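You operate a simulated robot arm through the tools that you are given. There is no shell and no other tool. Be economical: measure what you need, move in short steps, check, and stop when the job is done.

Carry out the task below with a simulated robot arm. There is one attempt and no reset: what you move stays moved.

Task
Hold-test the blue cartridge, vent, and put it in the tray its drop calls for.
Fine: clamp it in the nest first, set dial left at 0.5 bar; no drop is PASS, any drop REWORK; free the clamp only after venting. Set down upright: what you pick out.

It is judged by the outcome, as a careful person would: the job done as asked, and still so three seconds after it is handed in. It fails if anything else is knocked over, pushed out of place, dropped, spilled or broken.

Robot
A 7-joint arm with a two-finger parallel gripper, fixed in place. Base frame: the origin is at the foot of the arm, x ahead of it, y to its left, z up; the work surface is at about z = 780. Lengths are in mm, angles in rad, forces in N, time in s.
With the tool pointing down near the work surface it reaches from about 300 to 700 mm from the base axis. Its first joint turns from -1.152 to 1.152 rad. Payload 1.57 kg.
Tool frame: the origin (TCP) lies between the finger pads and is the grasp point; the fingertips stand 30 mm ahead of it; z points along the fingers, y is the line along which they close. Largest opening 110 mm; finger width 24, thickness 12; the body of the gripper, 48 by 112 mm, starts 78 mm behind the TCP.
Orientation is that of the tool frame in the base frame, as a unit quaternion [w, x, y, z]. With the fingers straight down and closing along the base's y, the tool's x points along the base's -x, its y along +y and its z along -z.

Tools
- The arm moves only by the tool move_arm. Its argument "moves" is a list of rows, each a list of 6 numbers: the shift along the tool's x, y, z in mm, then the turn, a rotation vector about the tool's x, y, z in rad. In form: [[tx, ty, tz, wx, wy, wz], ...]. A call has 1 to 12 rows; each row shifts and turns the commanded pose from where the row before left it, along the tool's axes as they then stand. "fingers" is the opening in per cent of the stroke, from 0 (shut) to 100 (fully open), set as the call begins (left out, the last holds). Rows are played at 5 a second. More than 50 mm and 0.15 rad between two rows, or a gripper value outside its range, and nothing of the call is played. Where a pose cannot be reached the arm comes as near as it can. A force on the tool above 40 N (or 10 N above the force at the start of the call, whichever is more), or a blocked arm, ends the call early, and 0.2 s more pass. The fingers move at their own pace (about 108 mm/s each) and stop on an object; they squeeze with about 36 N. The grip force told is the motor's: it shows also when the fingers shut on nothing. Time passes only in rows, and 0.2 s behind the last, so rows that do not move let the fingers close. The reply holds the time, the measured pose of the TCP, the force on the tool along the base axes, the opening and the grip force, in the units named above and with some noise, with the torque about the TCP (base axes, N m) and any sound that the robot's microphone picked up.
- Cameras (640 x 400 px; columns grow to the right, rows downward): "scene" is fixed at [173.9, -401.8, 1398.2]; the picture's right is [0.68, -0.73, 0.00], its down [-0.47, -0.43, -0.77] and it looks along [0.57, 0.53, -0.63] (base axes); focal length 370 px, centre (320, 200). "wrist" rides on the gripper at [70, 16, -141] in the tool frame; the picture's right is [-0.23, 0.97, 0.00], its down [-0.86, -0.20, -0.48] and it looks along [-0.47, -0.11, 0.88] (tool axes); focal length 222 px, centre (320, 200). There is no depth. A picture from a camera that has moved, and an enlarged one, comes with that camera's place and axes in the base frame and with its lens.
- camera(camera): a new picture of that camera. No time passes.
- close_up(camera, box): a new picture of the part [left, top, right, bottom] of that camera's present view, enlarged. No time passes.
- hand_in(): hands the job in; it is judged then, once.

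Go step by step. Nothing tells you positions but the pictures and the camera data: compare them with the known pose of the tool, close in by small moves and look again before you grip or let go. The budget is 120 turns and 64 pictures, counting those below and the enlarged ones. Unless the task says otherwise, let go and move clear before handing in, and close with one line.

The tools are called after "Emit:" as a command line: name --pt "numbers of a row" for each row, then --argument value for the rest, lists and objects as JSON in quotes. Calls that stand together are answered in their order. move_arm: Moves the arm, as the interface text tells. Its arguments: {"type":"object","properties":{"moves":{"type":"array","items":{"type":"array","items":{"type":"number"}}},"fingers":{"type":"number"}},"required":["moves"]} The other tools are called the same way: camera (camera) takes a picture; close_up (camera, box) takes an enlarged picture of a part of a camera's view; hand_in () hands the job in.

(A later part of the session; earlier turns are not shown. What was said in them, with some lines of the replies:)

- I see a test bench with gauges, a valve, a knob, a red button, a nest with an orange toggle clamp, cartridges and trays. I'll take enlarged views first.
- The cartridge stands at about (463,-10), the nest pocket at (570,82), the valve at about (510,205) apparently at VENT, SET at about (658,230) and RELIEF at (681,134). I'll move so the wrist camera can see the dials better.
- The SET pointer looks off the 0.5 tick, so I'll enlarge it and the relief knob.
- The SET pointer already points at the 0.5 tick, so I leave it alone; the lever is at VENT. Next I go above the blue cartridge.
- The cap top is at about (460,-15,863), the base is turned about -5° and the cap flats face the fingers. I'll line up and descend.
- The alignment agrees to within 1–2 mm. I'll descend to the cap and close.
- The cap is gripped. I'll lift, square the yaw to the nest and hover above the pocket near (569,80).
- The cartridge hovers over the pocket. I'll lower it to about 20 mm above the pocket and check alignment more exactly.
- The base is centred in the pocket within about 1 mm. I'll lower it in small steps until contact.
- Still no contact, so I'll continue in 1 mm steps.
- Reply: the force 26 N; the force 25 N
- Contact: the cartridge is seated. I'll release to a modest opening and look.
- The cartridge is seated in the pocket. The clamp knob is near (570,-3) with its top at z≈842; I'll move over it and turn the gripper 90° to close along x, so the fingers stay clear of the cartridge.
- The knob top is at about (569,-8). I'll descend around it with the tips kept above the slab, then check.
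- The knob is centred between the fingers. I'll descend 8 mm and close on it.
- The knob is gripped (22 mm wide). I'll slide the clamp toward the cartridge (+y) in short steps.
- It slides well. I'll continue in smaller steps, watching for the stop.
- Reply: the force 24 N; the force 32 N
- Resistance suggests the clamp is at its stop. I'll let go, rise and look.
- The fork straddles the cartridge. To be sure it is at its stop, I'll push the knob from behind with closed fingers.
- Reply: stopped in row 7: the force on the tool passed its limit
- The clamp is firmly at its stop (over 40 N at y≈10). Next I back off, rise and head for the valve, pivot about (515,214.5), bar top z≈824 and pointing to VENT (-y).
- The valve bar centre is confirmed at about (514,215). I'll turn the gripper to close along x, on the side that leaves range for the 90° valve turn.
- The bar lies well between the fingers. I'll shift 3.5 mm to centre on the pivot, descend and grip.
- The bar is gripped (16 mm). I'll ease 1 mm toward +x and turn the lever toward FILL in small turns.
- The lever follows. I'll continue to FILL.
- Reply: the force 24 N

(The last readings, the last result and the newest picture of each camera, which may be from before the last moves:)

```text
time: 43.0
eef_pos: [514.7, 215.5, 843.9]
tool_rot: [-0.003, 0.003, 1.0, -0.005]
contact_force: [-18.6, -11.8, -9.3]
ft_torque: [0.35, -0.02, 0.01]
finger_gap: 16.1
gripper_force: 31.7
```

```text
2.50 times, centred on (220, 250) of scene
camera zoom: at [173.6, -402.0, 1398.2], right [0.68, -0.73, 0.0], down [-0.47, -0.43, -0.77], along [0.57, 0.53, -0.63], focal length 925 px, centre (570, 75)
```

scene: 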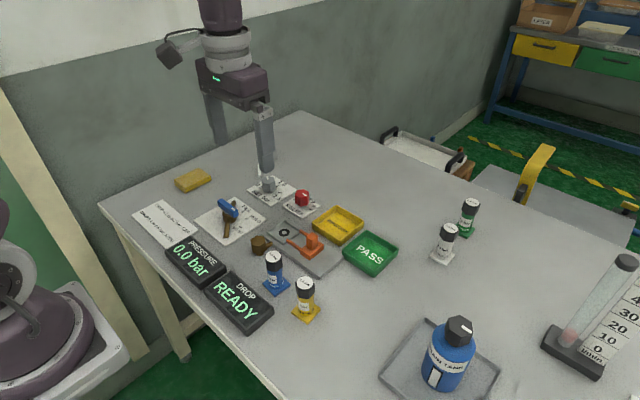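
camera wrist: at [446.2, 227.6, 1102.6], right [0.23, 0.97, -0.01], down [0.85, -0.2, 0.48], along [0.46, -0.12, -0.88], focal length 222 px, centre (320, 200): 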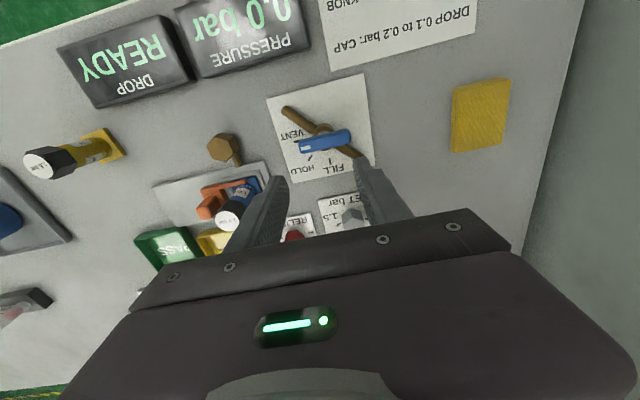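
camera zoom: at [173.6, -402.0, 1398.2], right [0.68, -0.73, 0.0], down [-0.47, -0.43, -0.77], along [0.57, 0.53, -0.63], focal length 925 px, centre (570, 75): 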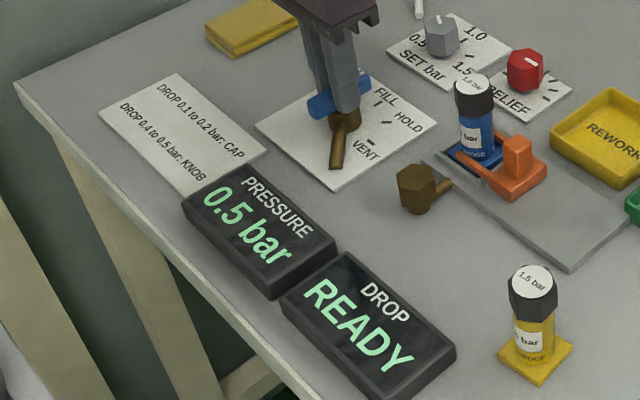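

Pressure reads 0.5 bar. I'll relieve the small side load and turn back 45° to HOLD.

Emit:
move_arm --pt "1 -0.5 0 0 0 0" --pt "0 0 0 0 0 0.1" --pt "0 0 0 0 0 0.1" --pt "0 0 0 0 0 0.1" --pt "0 0 0 0 0 0.1" --pt "0 0 0 0 0 0.1" --pt "0 0 0 0 0 0.1" --pt "0 0 0 0 0 0.1" --pt "0 0 0 0 0 0.085" --pt "0 0 0 0 0 0"

Emit:
close_up --camera "scene" --box '[150, 170, 290, 330]'

```text
time: 45.2
eef_pos: [514.8, 214.8, 843.3]
tool_rot: [0.001, 0.386, 0.923, -0.005]
contact_force: [-3.4, -7.3, -4.8]
ft_torque: [0.63, 0.1, -0.01]
finger_gap: 15.9
gripper_force: 31.4
```

```text
2.50 times, centred on (220, 250) of scene
camera zoom: at [173.9, -401.9, 1398.1], right [0.68, -0.73, 0.0], down [-0.47, -0.43, -0.77], along [0.57, 0.53, -0.63], focal length 925 px, centre (570, 75)
```

zoom: 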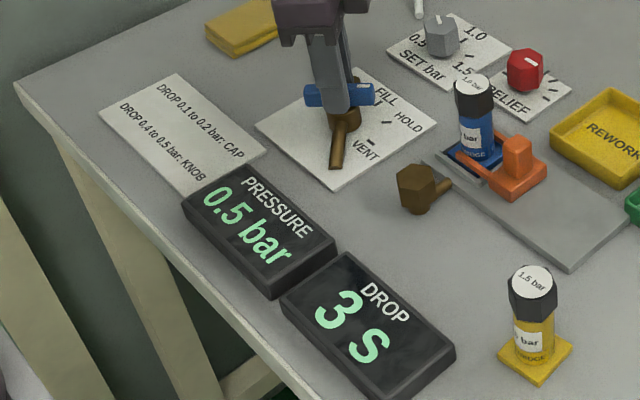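

The hold countdown shows 3 s. I'll wait it out at HOLD.

Emit:
move_arm --pt "0 0 0 0 0 0" --pt "0 0 0 0 0 0" --pt "0 0 0 0 0 0" --pt "0 0 0 0 0 0" --pt "0 0 0 0 0 0" --pt "0 0 0 0 0 0" --pt "0 0 0 0 0 0" --pt "0 0 0 0 0 0" --pt "0 0 0 0 0 0" --pt "0 0 0 0 0 0" --pt "0 0 0 0 0 0" --pt "0 0 0 0 0 0"

Emit:
move_arm --pt "0 0 0 0 0 0" --pt "0 0 0 0 0 0" --pt "0 0 0 0 0 0" --pt "0 0 0 0 0 0" --pt "0 0 0 0 0 0" --pt "0 0 0 0 0 0"

Emit:
close_up --camera "scene" --box '[150, 170, 290, 330]'

```text
time: 47.8
eef_pos: [513.5, 215.9, 843.8]
tool_rot: [0.0, 0.384, 0.923, -0.004]
contact_force: [4.7, -3.1, 4.4]
ft_torque: [0.29, -0.53, -0.04]
finger_gap: 15.8
gripper_force: 31.2
```

```text
time: 49.2
eef_pos: [513.5, 215.7, 842.9]
tool_rot: [0.001, 0.385, 0.923, -0.004]
contact_force: [6.6, -2.5, 9.0]
ft_torque: [0.37, -0.56, -0.01]
finger_gap: 15.7
gripper_force: 31.3
```

```text
2.50 times, centred on (220, 250) of scene
camera zoom: at [173.9, -401.9, 1398.2], right [0.68, -0.73, 0.0], down [-0.47, -0.43, -0.77], along [0.57, 0.53, -0.63], focal length 925 px, centre (570, 75)
```

zoom: 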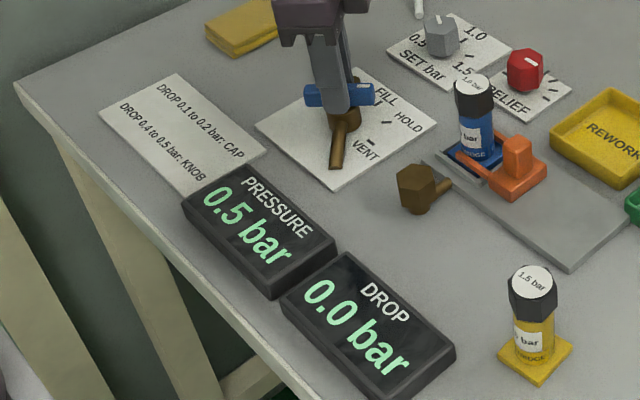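

Drop is 0.0 bar, so the tray is PASS. I turn the lever to VENT.

Emit:
move_arm --pt "0 0 0 0 0 0.1" --pt "0 0 0 0 0 0.1" --pt "0 0 0 0 0 0.1" --pt "0 0 0 0 0 0.1" --pt "0 0 0 0 0 0.1" --pt "0 0 0 0 0 0.1" --pt "0 0 0 0 0 0.1" --pt "0 0 0 0 0 0.085" --pt "0 0 0 0 0 0" --pt "0 0 0 0 0 0"

Emit:
close_up --camera "scene" --box '[150, 170, 290, 330]'

```text
time: 51.4
eef_pos: [516.2, 215.1, 843.2]
tool_rot: [0.003, 0.709, 0.705, -0.004]
contact_force: [16.2, 1.7, 7.0]
ft_torque: [-0.03, -0.39, 0.27]
finger_gap: 15.7
gripper_force: 31.4
```

```text
2.50 times, centred on (220, 250) of scene
camera zoom: at [174.1, -401.8, 1398.2], right [0.68, -0.73, 0.0], down [-0.47, -0.43, -0.77], along [0.57, 0.53, -0.63], focal length 925 px, centre (570, 75)
```

zoom: 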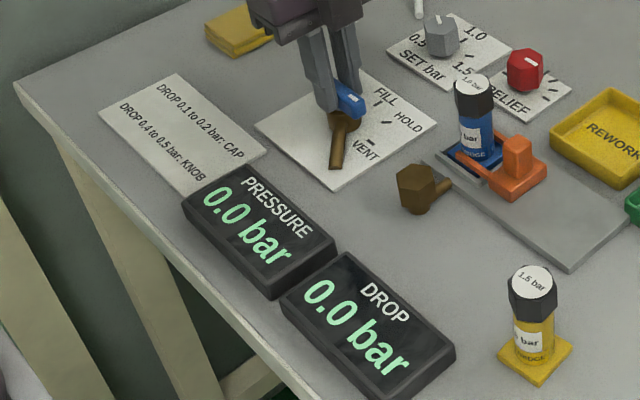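

It's vented to 0.0 bar. I'll release the lever, rise and move over the clamp knob near (570,32).

Emit:
move_arm --pt "0 0 0 0 0 0" --pt "0 0 0 0 0 0" --pt "0 0 -20 0 0 0" --pt "0 0 -40 0 0 0" --pt "0 0 -50 0 0 0" --pt "-46 14 0 0 0 0" --pt "-46 14 0 0 0 0" --pt "-46 14 0 0 0 0" --pt "-45 12 0 0 0 0" --pt "0 0 0 0 0 0" --fingers 50

Emit:
close_up --camera "wrist" --box '[220, 60, 420, 220]'

Emit:
close_up --camera "scene" --box '[180, 160, 340, 270]'

```text
time: 53.6
eef_pos: [567.2, 33.9, 955.4]
tool_rot: [0.003, 0.709, 0.705, -0.003]
contact_force: [-0.4, -0.4, -0.4]
ft_torque: [-0.04, -0.02, -0.01]
finger_gap: 54.9
gripper_force: 0.0
```

```text
2.50 times, centred on (320, 140) of wrist
camera zoom: at [583.0, 104.0, 1094.9], right [0.97, -0.23, 0.0], down [-0.2, -0.85, 0.49], along [-0.11, -0.47, -0.87], focal length 555 px, centre (320, 350)
```

zoom: 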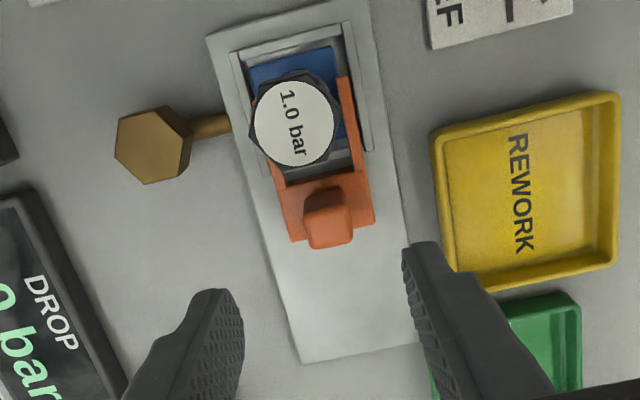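

```text
3.64 times, centred on (260, 215) of scene
camera zoom: at [173.8, -401.8, 1398.2], right [0.68, -0.73, 0.0], down [-0.47, -0.43, -0.77], along [0.57, 0.53, -0.63], focal length 1345 px, centre (538, 146)
```

zoom: 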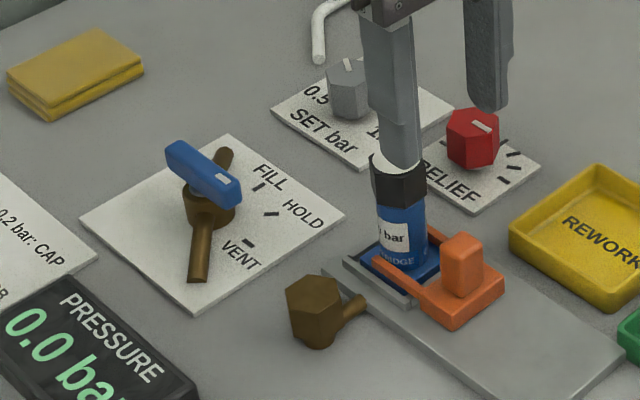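

The lever points to VENT again. The knob is at about (569,28); I'll descend and grip it.

Emit:
move_arm --pt "-6 2 30 0 0 0" --pt "0 0 40 0 0 0" --pt "0 0 30 0 0 0" --pt "0 0 10 0 0 0" --pt "0 0 0 0 0 0"

Emit:
move_arm --pt "0 0 0 0 0 0" --pt "0 0 0 0 0 0" --pt "0 0 0 0 0 0" --fingers 0

Emit:
move_arm --pt "-6 0 0 0 0 0" --pt "-6 0 0 0 0 0" --pt "-6 0 0 0 0 0" --pt "-6 0 0 0 0 0" --pt "-6 0 0 0 0 0" --pt "0 0 0 0 0 0"

Emit:
close_up --camera "scene" --box '[250, 180, 350, 260]'

```text
time: 54.8
eef_pos: [569.4, 26.4, 844.3]
tool_rot: [0.002, 0.71, 0.705, -0.003]
contact_force: [-0.4, 0.2, -0.5]
ft_torque: [0.01, -0.03, 0.01]
finger_gap: 55.0
gripper_force: 0.1
```

```text
time: 55.6
eef_pos: [569.5, 25.9, 845.8]
tool_rot: [0.003, 0.709, 0.705, -0.003]
contact_force: [6.7, -1.0, -7.2]
ft_torque: [0.02, -0.19, 0.19]
finger_gap: 21.3
gripper_force: 34.8
```

```text
time: 57.0
eef_pos: [571.7, -4.5, 845.0]
tool_rot: [0.003, 0.709, 0.705, -0.003]
contact_force: [19.8, 0.7, -19.4]
ft_torque: [0.68, -0.28, 0.13]
finger_gap: 21.5
gripper_force: 34.7
```

```text
5.00 times, centred on (300, 220) of scene
camera zoom: at [174.7, -401.8, 1398.1], right [0.68, -0.73, 0.0], down [-0.47, -0.43, -0.77], along [0.57, 0.53, -0.64], focal length 1850 px, centre (420, 100)
```

zoom: 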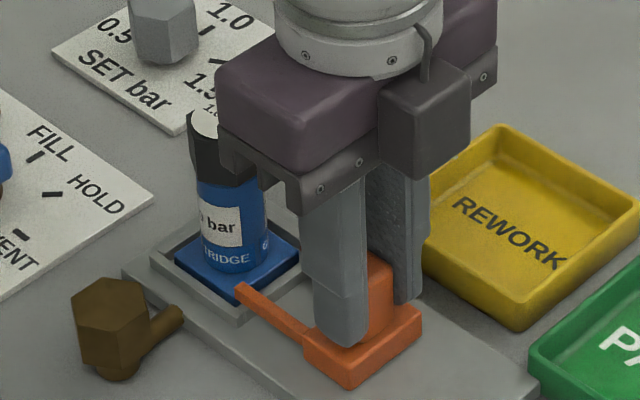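

The clamp is nearly free; I'll ease the side load and slide the last bit.

Emit:
move_arm --pt "-3 1 0 0 0 0" --pt "-3 0 0 0 0 0" --pt "-2 0 0 0 0 0" --pt "0 0 0 0 0 0"

Emit:
close_up --camera "scene" --box '[250, 180, 350, 260]'

```text
time: 58.0
eef_pos: [570.2, -11.4, 845.4]
tool_rot: [0.001, 0.709, 0.705, -0.005]
contact_force: [6.9, -0.3, -15.5]
ft_torque: [0.42, -0.76, 0.48]
finger_gap: 21.2
gripper_force: 35.2
```

```text
5.00 times, centred on (300, 220) of scene
camera zoom: at [174.3, -401.8, 1398.1], right [0.68, -0.73, 0.0], down [-0.47, -0.43, -0.77], along [0.57, 0.53, -0.63], focal length 1850 px, centre (420, 100)
```

zoom: 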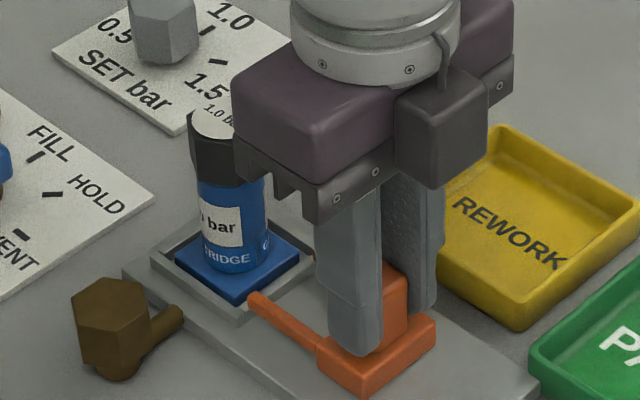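

The fork is clear of the cartridge. I'll release, rise, turn back to the default orientation and go over the cartridge.

Emit:
move_arm --pt "0 0 0 0 0 0" --pt "0 0 0 0 0 0" --pt "0 0 -30 0 0 0" --pt "0 0 -40 0 0 0" --pt "0 0 -50 0 0 0" --pt "0 0 0 0 0 0" --fingers 58

Emit:
move_arm --pt "0 0 0 0 0 -0.1428" --pt "0 0 0 0 0 -0.1428" --pt "0 0 0 0 0 -0.1428" --pt "0 0 0 0 0 -0.1428" --pt "0 0 0 0 0 -0.1428" --pt "0 0 0 0 0 -0.1428" --pt "0 0 0 0 0 -0.1428" --pt "0 0 0 0 0 -0.1428" --pt "0 0 0 0 0 -0.1428" --pt "0 0 0 0 0 -0.1428" --pt "0 0 0 0 0 -0.1428" --pt "0 0 0 0 0 0"

Emit:
move_arm --pt "0 46 0 0 0 0" --pt "0 46 0 0 0 0" --pt "0 0 0 0 0 0" --pt "0 0 0 0 0 0"

Emit:
close_up --camera "wrist" --box '[200, 80, 400, 220]'

```text
time: 59.4
eef_pos: [569.7, -10.0, 966.4]
tool_rot: [0.002, 0.709, 0.705, -0.004]
contact_force: [1.0, -0.4, 0.1]
ft_torque: [0.02, 0.01, 0.01]
finger_gap: 63.7
gripper_force: 0.1
```

```text
time: 62.0
eef_pos: [571.2, -10.8, 965.8]
tool_rot: [-0.001, 0.002, 1.0, -0.005]
contact_force: [-0.7, -0.3, 0.5]
ft_torque: [0.02, -0.01, -0.01]
finger_gap: 63.8
gripper_force: 0.0
```

```text
time: 63.0
eef_pos: [570.6, 81.9, 963.3]
tool_rot: [-0.001, 0.003, 1.0, -0.004]
contact_force: [0.1, -0.1, 0.1]
ft_torque: [0.04, -0.03, 0.0]
finger_gap: 63.9
gripper_force: 0.1
```

```text
2.86 times, centred on (300, 150) of wrist
camera zoom: at [500.4, 99.4, 1104.3], right [0.23, 0.97, -0.01], down [0.85, -0.2, 0.48], along [0.46, -0.12, -0.88], focal length 635 px, centre (377, 343)
```

zoom: 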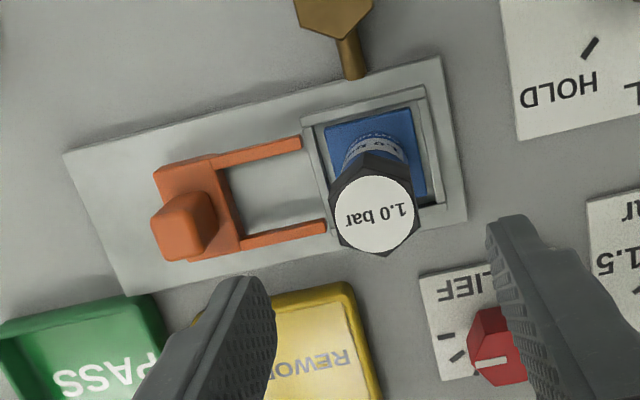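

The cap is centred between the fingers. I'll descend, grip it and lift straight up.

Emit:
move_arm --pt "1 -1.5 40 0 0 0" --pt "0 0 40 0 0 0" --pt "0 0 24 0 0 0" --pt "0 0 0 0 0 0"

Emit:
move_arm --pt "0 0 0 0 0 0" --pt "0 0 0 0 0 0" --pt "0 0 0 0 0 0" --fingers 0

Emit:
move_arm --pt "0 0 -10 0 0 0" --pt "0 0 -20 0 0 0" --pt "0 0 -40 0 0 0" --pt "0 0 -10 0 0 0" --pt "0 0 0 0 0 0"

Emit:
close_up --camera "scene" --box '[230, 150, 410, 280]'

```text
time: 64.0
eef_pos: [570.0, 80.4, 859.5]
tool_rot: [-0.001, 0.003, 1.0, -0.005]
contact_force: [0.4, 0.0, -0.8]
ft_torque: [-0.02, -0.05, -0.03]
finger_gap: 63.9
gripper_force: 0.2
```

```text
time: 64.8
eef_pos: [570.7, 79.8, 860.6]
tool_rot: [0.0, 0.002, 1.0, -0.004]
contact_force: [0.4, -0.7, -0.6]
ft_torque: [-0.01, 0.0, -0.01]
finger_gap: 30.6
gripper_force: 35.7
```

```text
time: 66.0
eef_pos: [570.1, 79.6, 940.0]
tool_rot: [-0.002, 0.002, 1.0, -0.005]
contact_force: [-0.6, 0.0, -2.3]
ft_torque: [0.01, 0.02, 0.0]
finger_gap: 30.4
gripper_force: 35.9
```

```text
3.08 times, centred on (320, 215) of scene
camera zoom: at [173.9, -401.7, 1398.2], right [0.68, -0.73, 0.0], down [-0.47, -0.43, -0.77], along [0.57, 0.53, -0.63], focal length 1138 px, centre (320, 154)
```

zoom: 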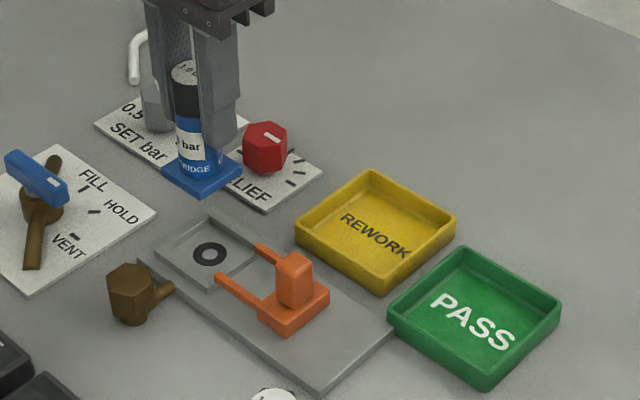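

The cartridge is lifted clear. I'll carry it to above the PASS tray, near (658,-99).

Emit:
move_arm --pt "-18 -36 0 0 0 0" --pt "-18 -36 0 0 0 0" --pt "-18 -36 0 0 0 0" --pt "-17 -36 0 0 0 0" --pt "-17 -35 0 0 0 0" --pt "0 0 0 0 0 0" --pt "0 0 0 0 0 0"

Emit:
close_up --camera "wrist" --box '[200, 70, 440, 230]'

Emit:
close_up --camera "scene" --box '[300, 160, 440, 290]'

```text
time: 67.6
eef_pos: [656.8, -98.8, 943.0]
tool_rot: [-0.001, 0.003, 1.0, -0.004]
contact_force: [-0.2, 0.2, -1.9]
ft_torque: [0.01, -0.02, -0.01]
finger_gap: 30.5
gripper_force: 36.1
```

```text
2.50 times, centred on (320, 150) of wrist
camera zoom: at [586.6, -82.4, 1083.2], right [0.23, 0.97, -0.01], down [0.85, -0.2, 0.48], along [0.46, -0.12, -0.88], focal length 555 px, centre (320, 325)
```

zoom: 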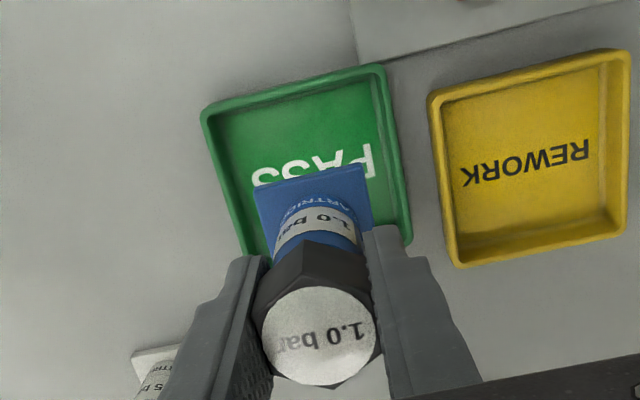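

```text
3.08 times, centred on (370, 225) of scene
camera zoom: at [173.9, -401.8, 1398.2], right [0.68, -0.73, 0.0], down [-0.47, -0.43, -0.77], along [0.57, 0.53, -0.63], focal length 1138 px, centre (166, 123)
```

zoom: 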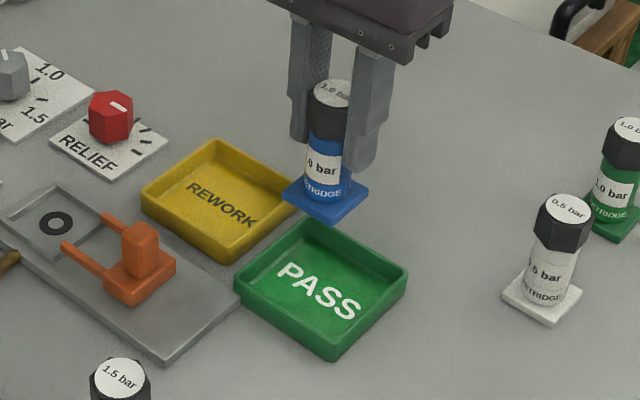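

The tray centre works out to about (653,-105). I'll shift there and lower most of the way.

Emit:
move_arm --pt "4 -6 0 0 0 0" --pt "0 0 30 0 0 0" --pt "0 0 30 0 0 0" --pt "0 0 10 0 0 0" --pt "0 0 0 0 0 0"

Emit:
close_up --camera "scene" --box '[320, 200, 430, 290]'

```text
time: 68.8
eef_pos: [653.0, -105.5, 871.1]
tool_rot: [-0.001, 0.003, 1.0, -0.004]
contact_force: [-0.9, -0.3, -1.9]
ft_torque: [0.02, 0.01, -0.01]
finger_gap: 30.5
gripper_force: 35.8
```

```text
4.44 times, centred on (375, 245) of scene
camera zoom: at [173.9, -401.8, 1398.2], right [0.68, -0.73, 0.0], down [-0.47, -0.43, -0.77], along [0.57, 0.53, -0.63], focal length 1644 px, centre (76, 0)
```

zoom: 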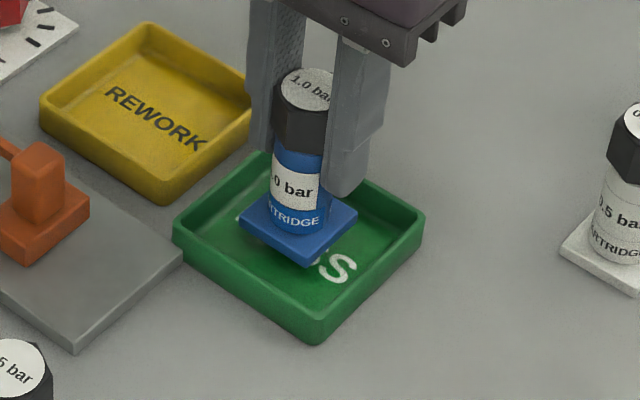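

It's centred over the tray. I'll lower gently to contact.

Emit:
move_arm --pt "0 0 5 0 0 0" --pt "0 0 5 0 0 0" --pt "0 0 2 0 0 0" --pt "0 0 0 0 0 0"

Emit:
move_arm --pt "0 0 1.5 0 0 0" --pt "0 0 1.5 0 0 0" --pt "0 0 0 0 0 0"

```text
time: 69.8
eef_pos: [652.2, -106.8, 860.5]
tool_rot: [-0.001, 0.003, 1.0, -0.004]
contact_force: [-0.4, 0.1, -1.4]
ft_torque: [0.0, 0.01, 0.03]
finger_gap: 30.4
gripper_force: 36.0
```

```text
time: 70.6
eef_pos: [653.6, -106.6, 857.2]
tool_rot: [0.0, 0.003, 1.0, -0.005]
contact_force: [-0.4, 0.5, -1.1]
ft_torque: [-0.01, -0.04, 0.0]
finger_gap: 30.7
gripper_force: 36.2
```

Emit:
move_arm --pt "0 0 1 0 0 0" --pt "0 0 1 0 0 0" --pt "0 0 0 0 0 0"

Emit:
close_up --camera "scene" --box '[320, 200, 430, 290]'

```text
time: 71.4
eef_pos: [652.6, -107.0, 854.4]
tool_rot: [-0.001, 0.002, 1.0, -0.005]
contact_force: [-0.6, -0.1, -2.2]
ft_torque: [-0.01, 0.0, 0.05]
finger_gap: 30.5
gripper_force: 35.8
```

```text
4.44 times, centred on (375, 245) of scene
camera zoom: at [173.9, -401.8, 1398.2], right [0.68, -0.73, 0.0], down [-0.47, -0.43, -0.77], along [0.57, 0.53, -0.63], focal length 1644 px, centre (76, 0)
```

zoom: 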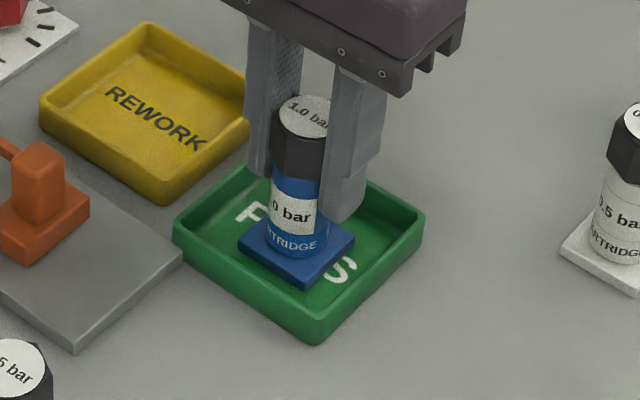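

Emit:
move_arm --pt "0 0 1 0 0 0" --pt "0 0 1 0 0 0" --pt "0 0 0 0 0 0"

```text
time: 72.2
eef_pos: [652.1, -105.8, 852.4]
tool_rot: [0.0, 0.004, 1.0, -0.005]
contact_force: [-3.4, 0.3, 13.8]
ft_torque: [0.34, 0.35, 0.06]
finger_gap: 30.6
gripper_force: 36.0
```

Contact with the tray floor. I'll settle half a millimetre more, release, rise and check.

Emit:
move_arm --pt "0 0 0.5 0 0 0" --pt "0 0 0 0 0 0"

Emit:
move_arm --pt "0 0 0 0 0 0" --pt "0 0 0 0 0 0" --pt "0 0 0 0 0 0" --fingers 50

Emit:
move_arm --pt "0 0 -20 0 0 0" --pt "0 0 -40 0 0 0" --pt "0 0 -50 0 0 0" --pt "40 20 -20 0 0 0" --pt "40 20 0 0 0 0" --pt "0 0 0 0 0 0" --pt "0 0 0 0 0 0"

Emit:
camera --camera "scene"

Emit:
close_up --camera "scene" --box '[240, 160, 430, 290]'

```text
time: 72.8
eef_pos: [651.5, -108.4, 854.6]
tool_rot: [0.0, 0.002, 1.0, -0.004]
contact_force: [-3.5, -1.1, 22.2]
ft_torque: [0.29, 0.41, 0.0]
finger_gap: 30.4
gripper_force: 35.7
```

```text
time: 73.6
eef_pos: [652.6, -106.5, 852.9]
tool_rot: [-0.001, 0.003, 1.0, -0.005]
contact_force: [0.6, 1.7, 0.0]
ft_torque: [0.02, 0.01, 0.0]
finger_gap: 54.9
gripper_force: 0.1
```

```text
time: 75.2
eef_pos: [572.8, -65.3, 983.4]
tool_rot: [-0.002, 0.002, 1.0, -0.005]
contact_force: [-0.3, 0.2, -0.6]
ft_torque: [0.01, 0.01, 0.01]
finger_gap: 54.9
gripper_force: 0.1
```

```text
11 pictures are left
```

scene: 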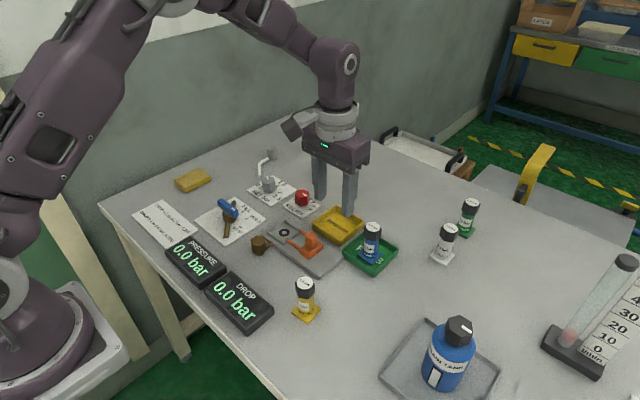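

```text
3.08 times, centred on (335, 225) of scene
camera zoom: at [173.9, -401.7, 1398.2], right [0.68, -0.73, 0.0], down [-0.47, -0.43, -0.77], along [0.57, 0.53, -0.63], focal length 1138 px, centre (274, 123)
```

zoom: 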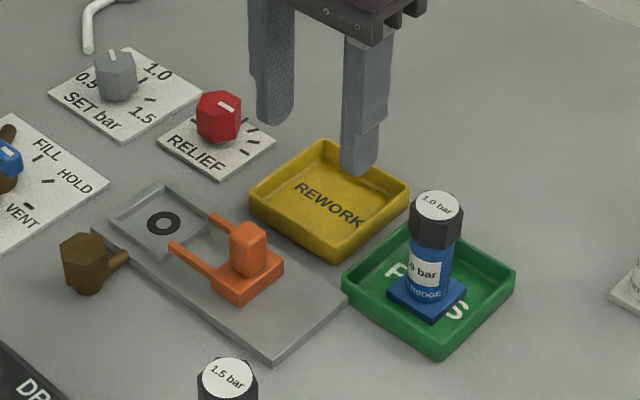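

The blue cartridge stands upright in the PASS tray. The lever is at VENT, the clamp is free, the dial is at 0.5 and nothing else has moved, so I'm handing in.

Emit:
hand_in

```text
The job is handed in.
```

The blue cartridge held 0.5 bar with a 0.0 bar drop; it was vented, unclamped and set upright in the PASS tray, and the job is handed in.
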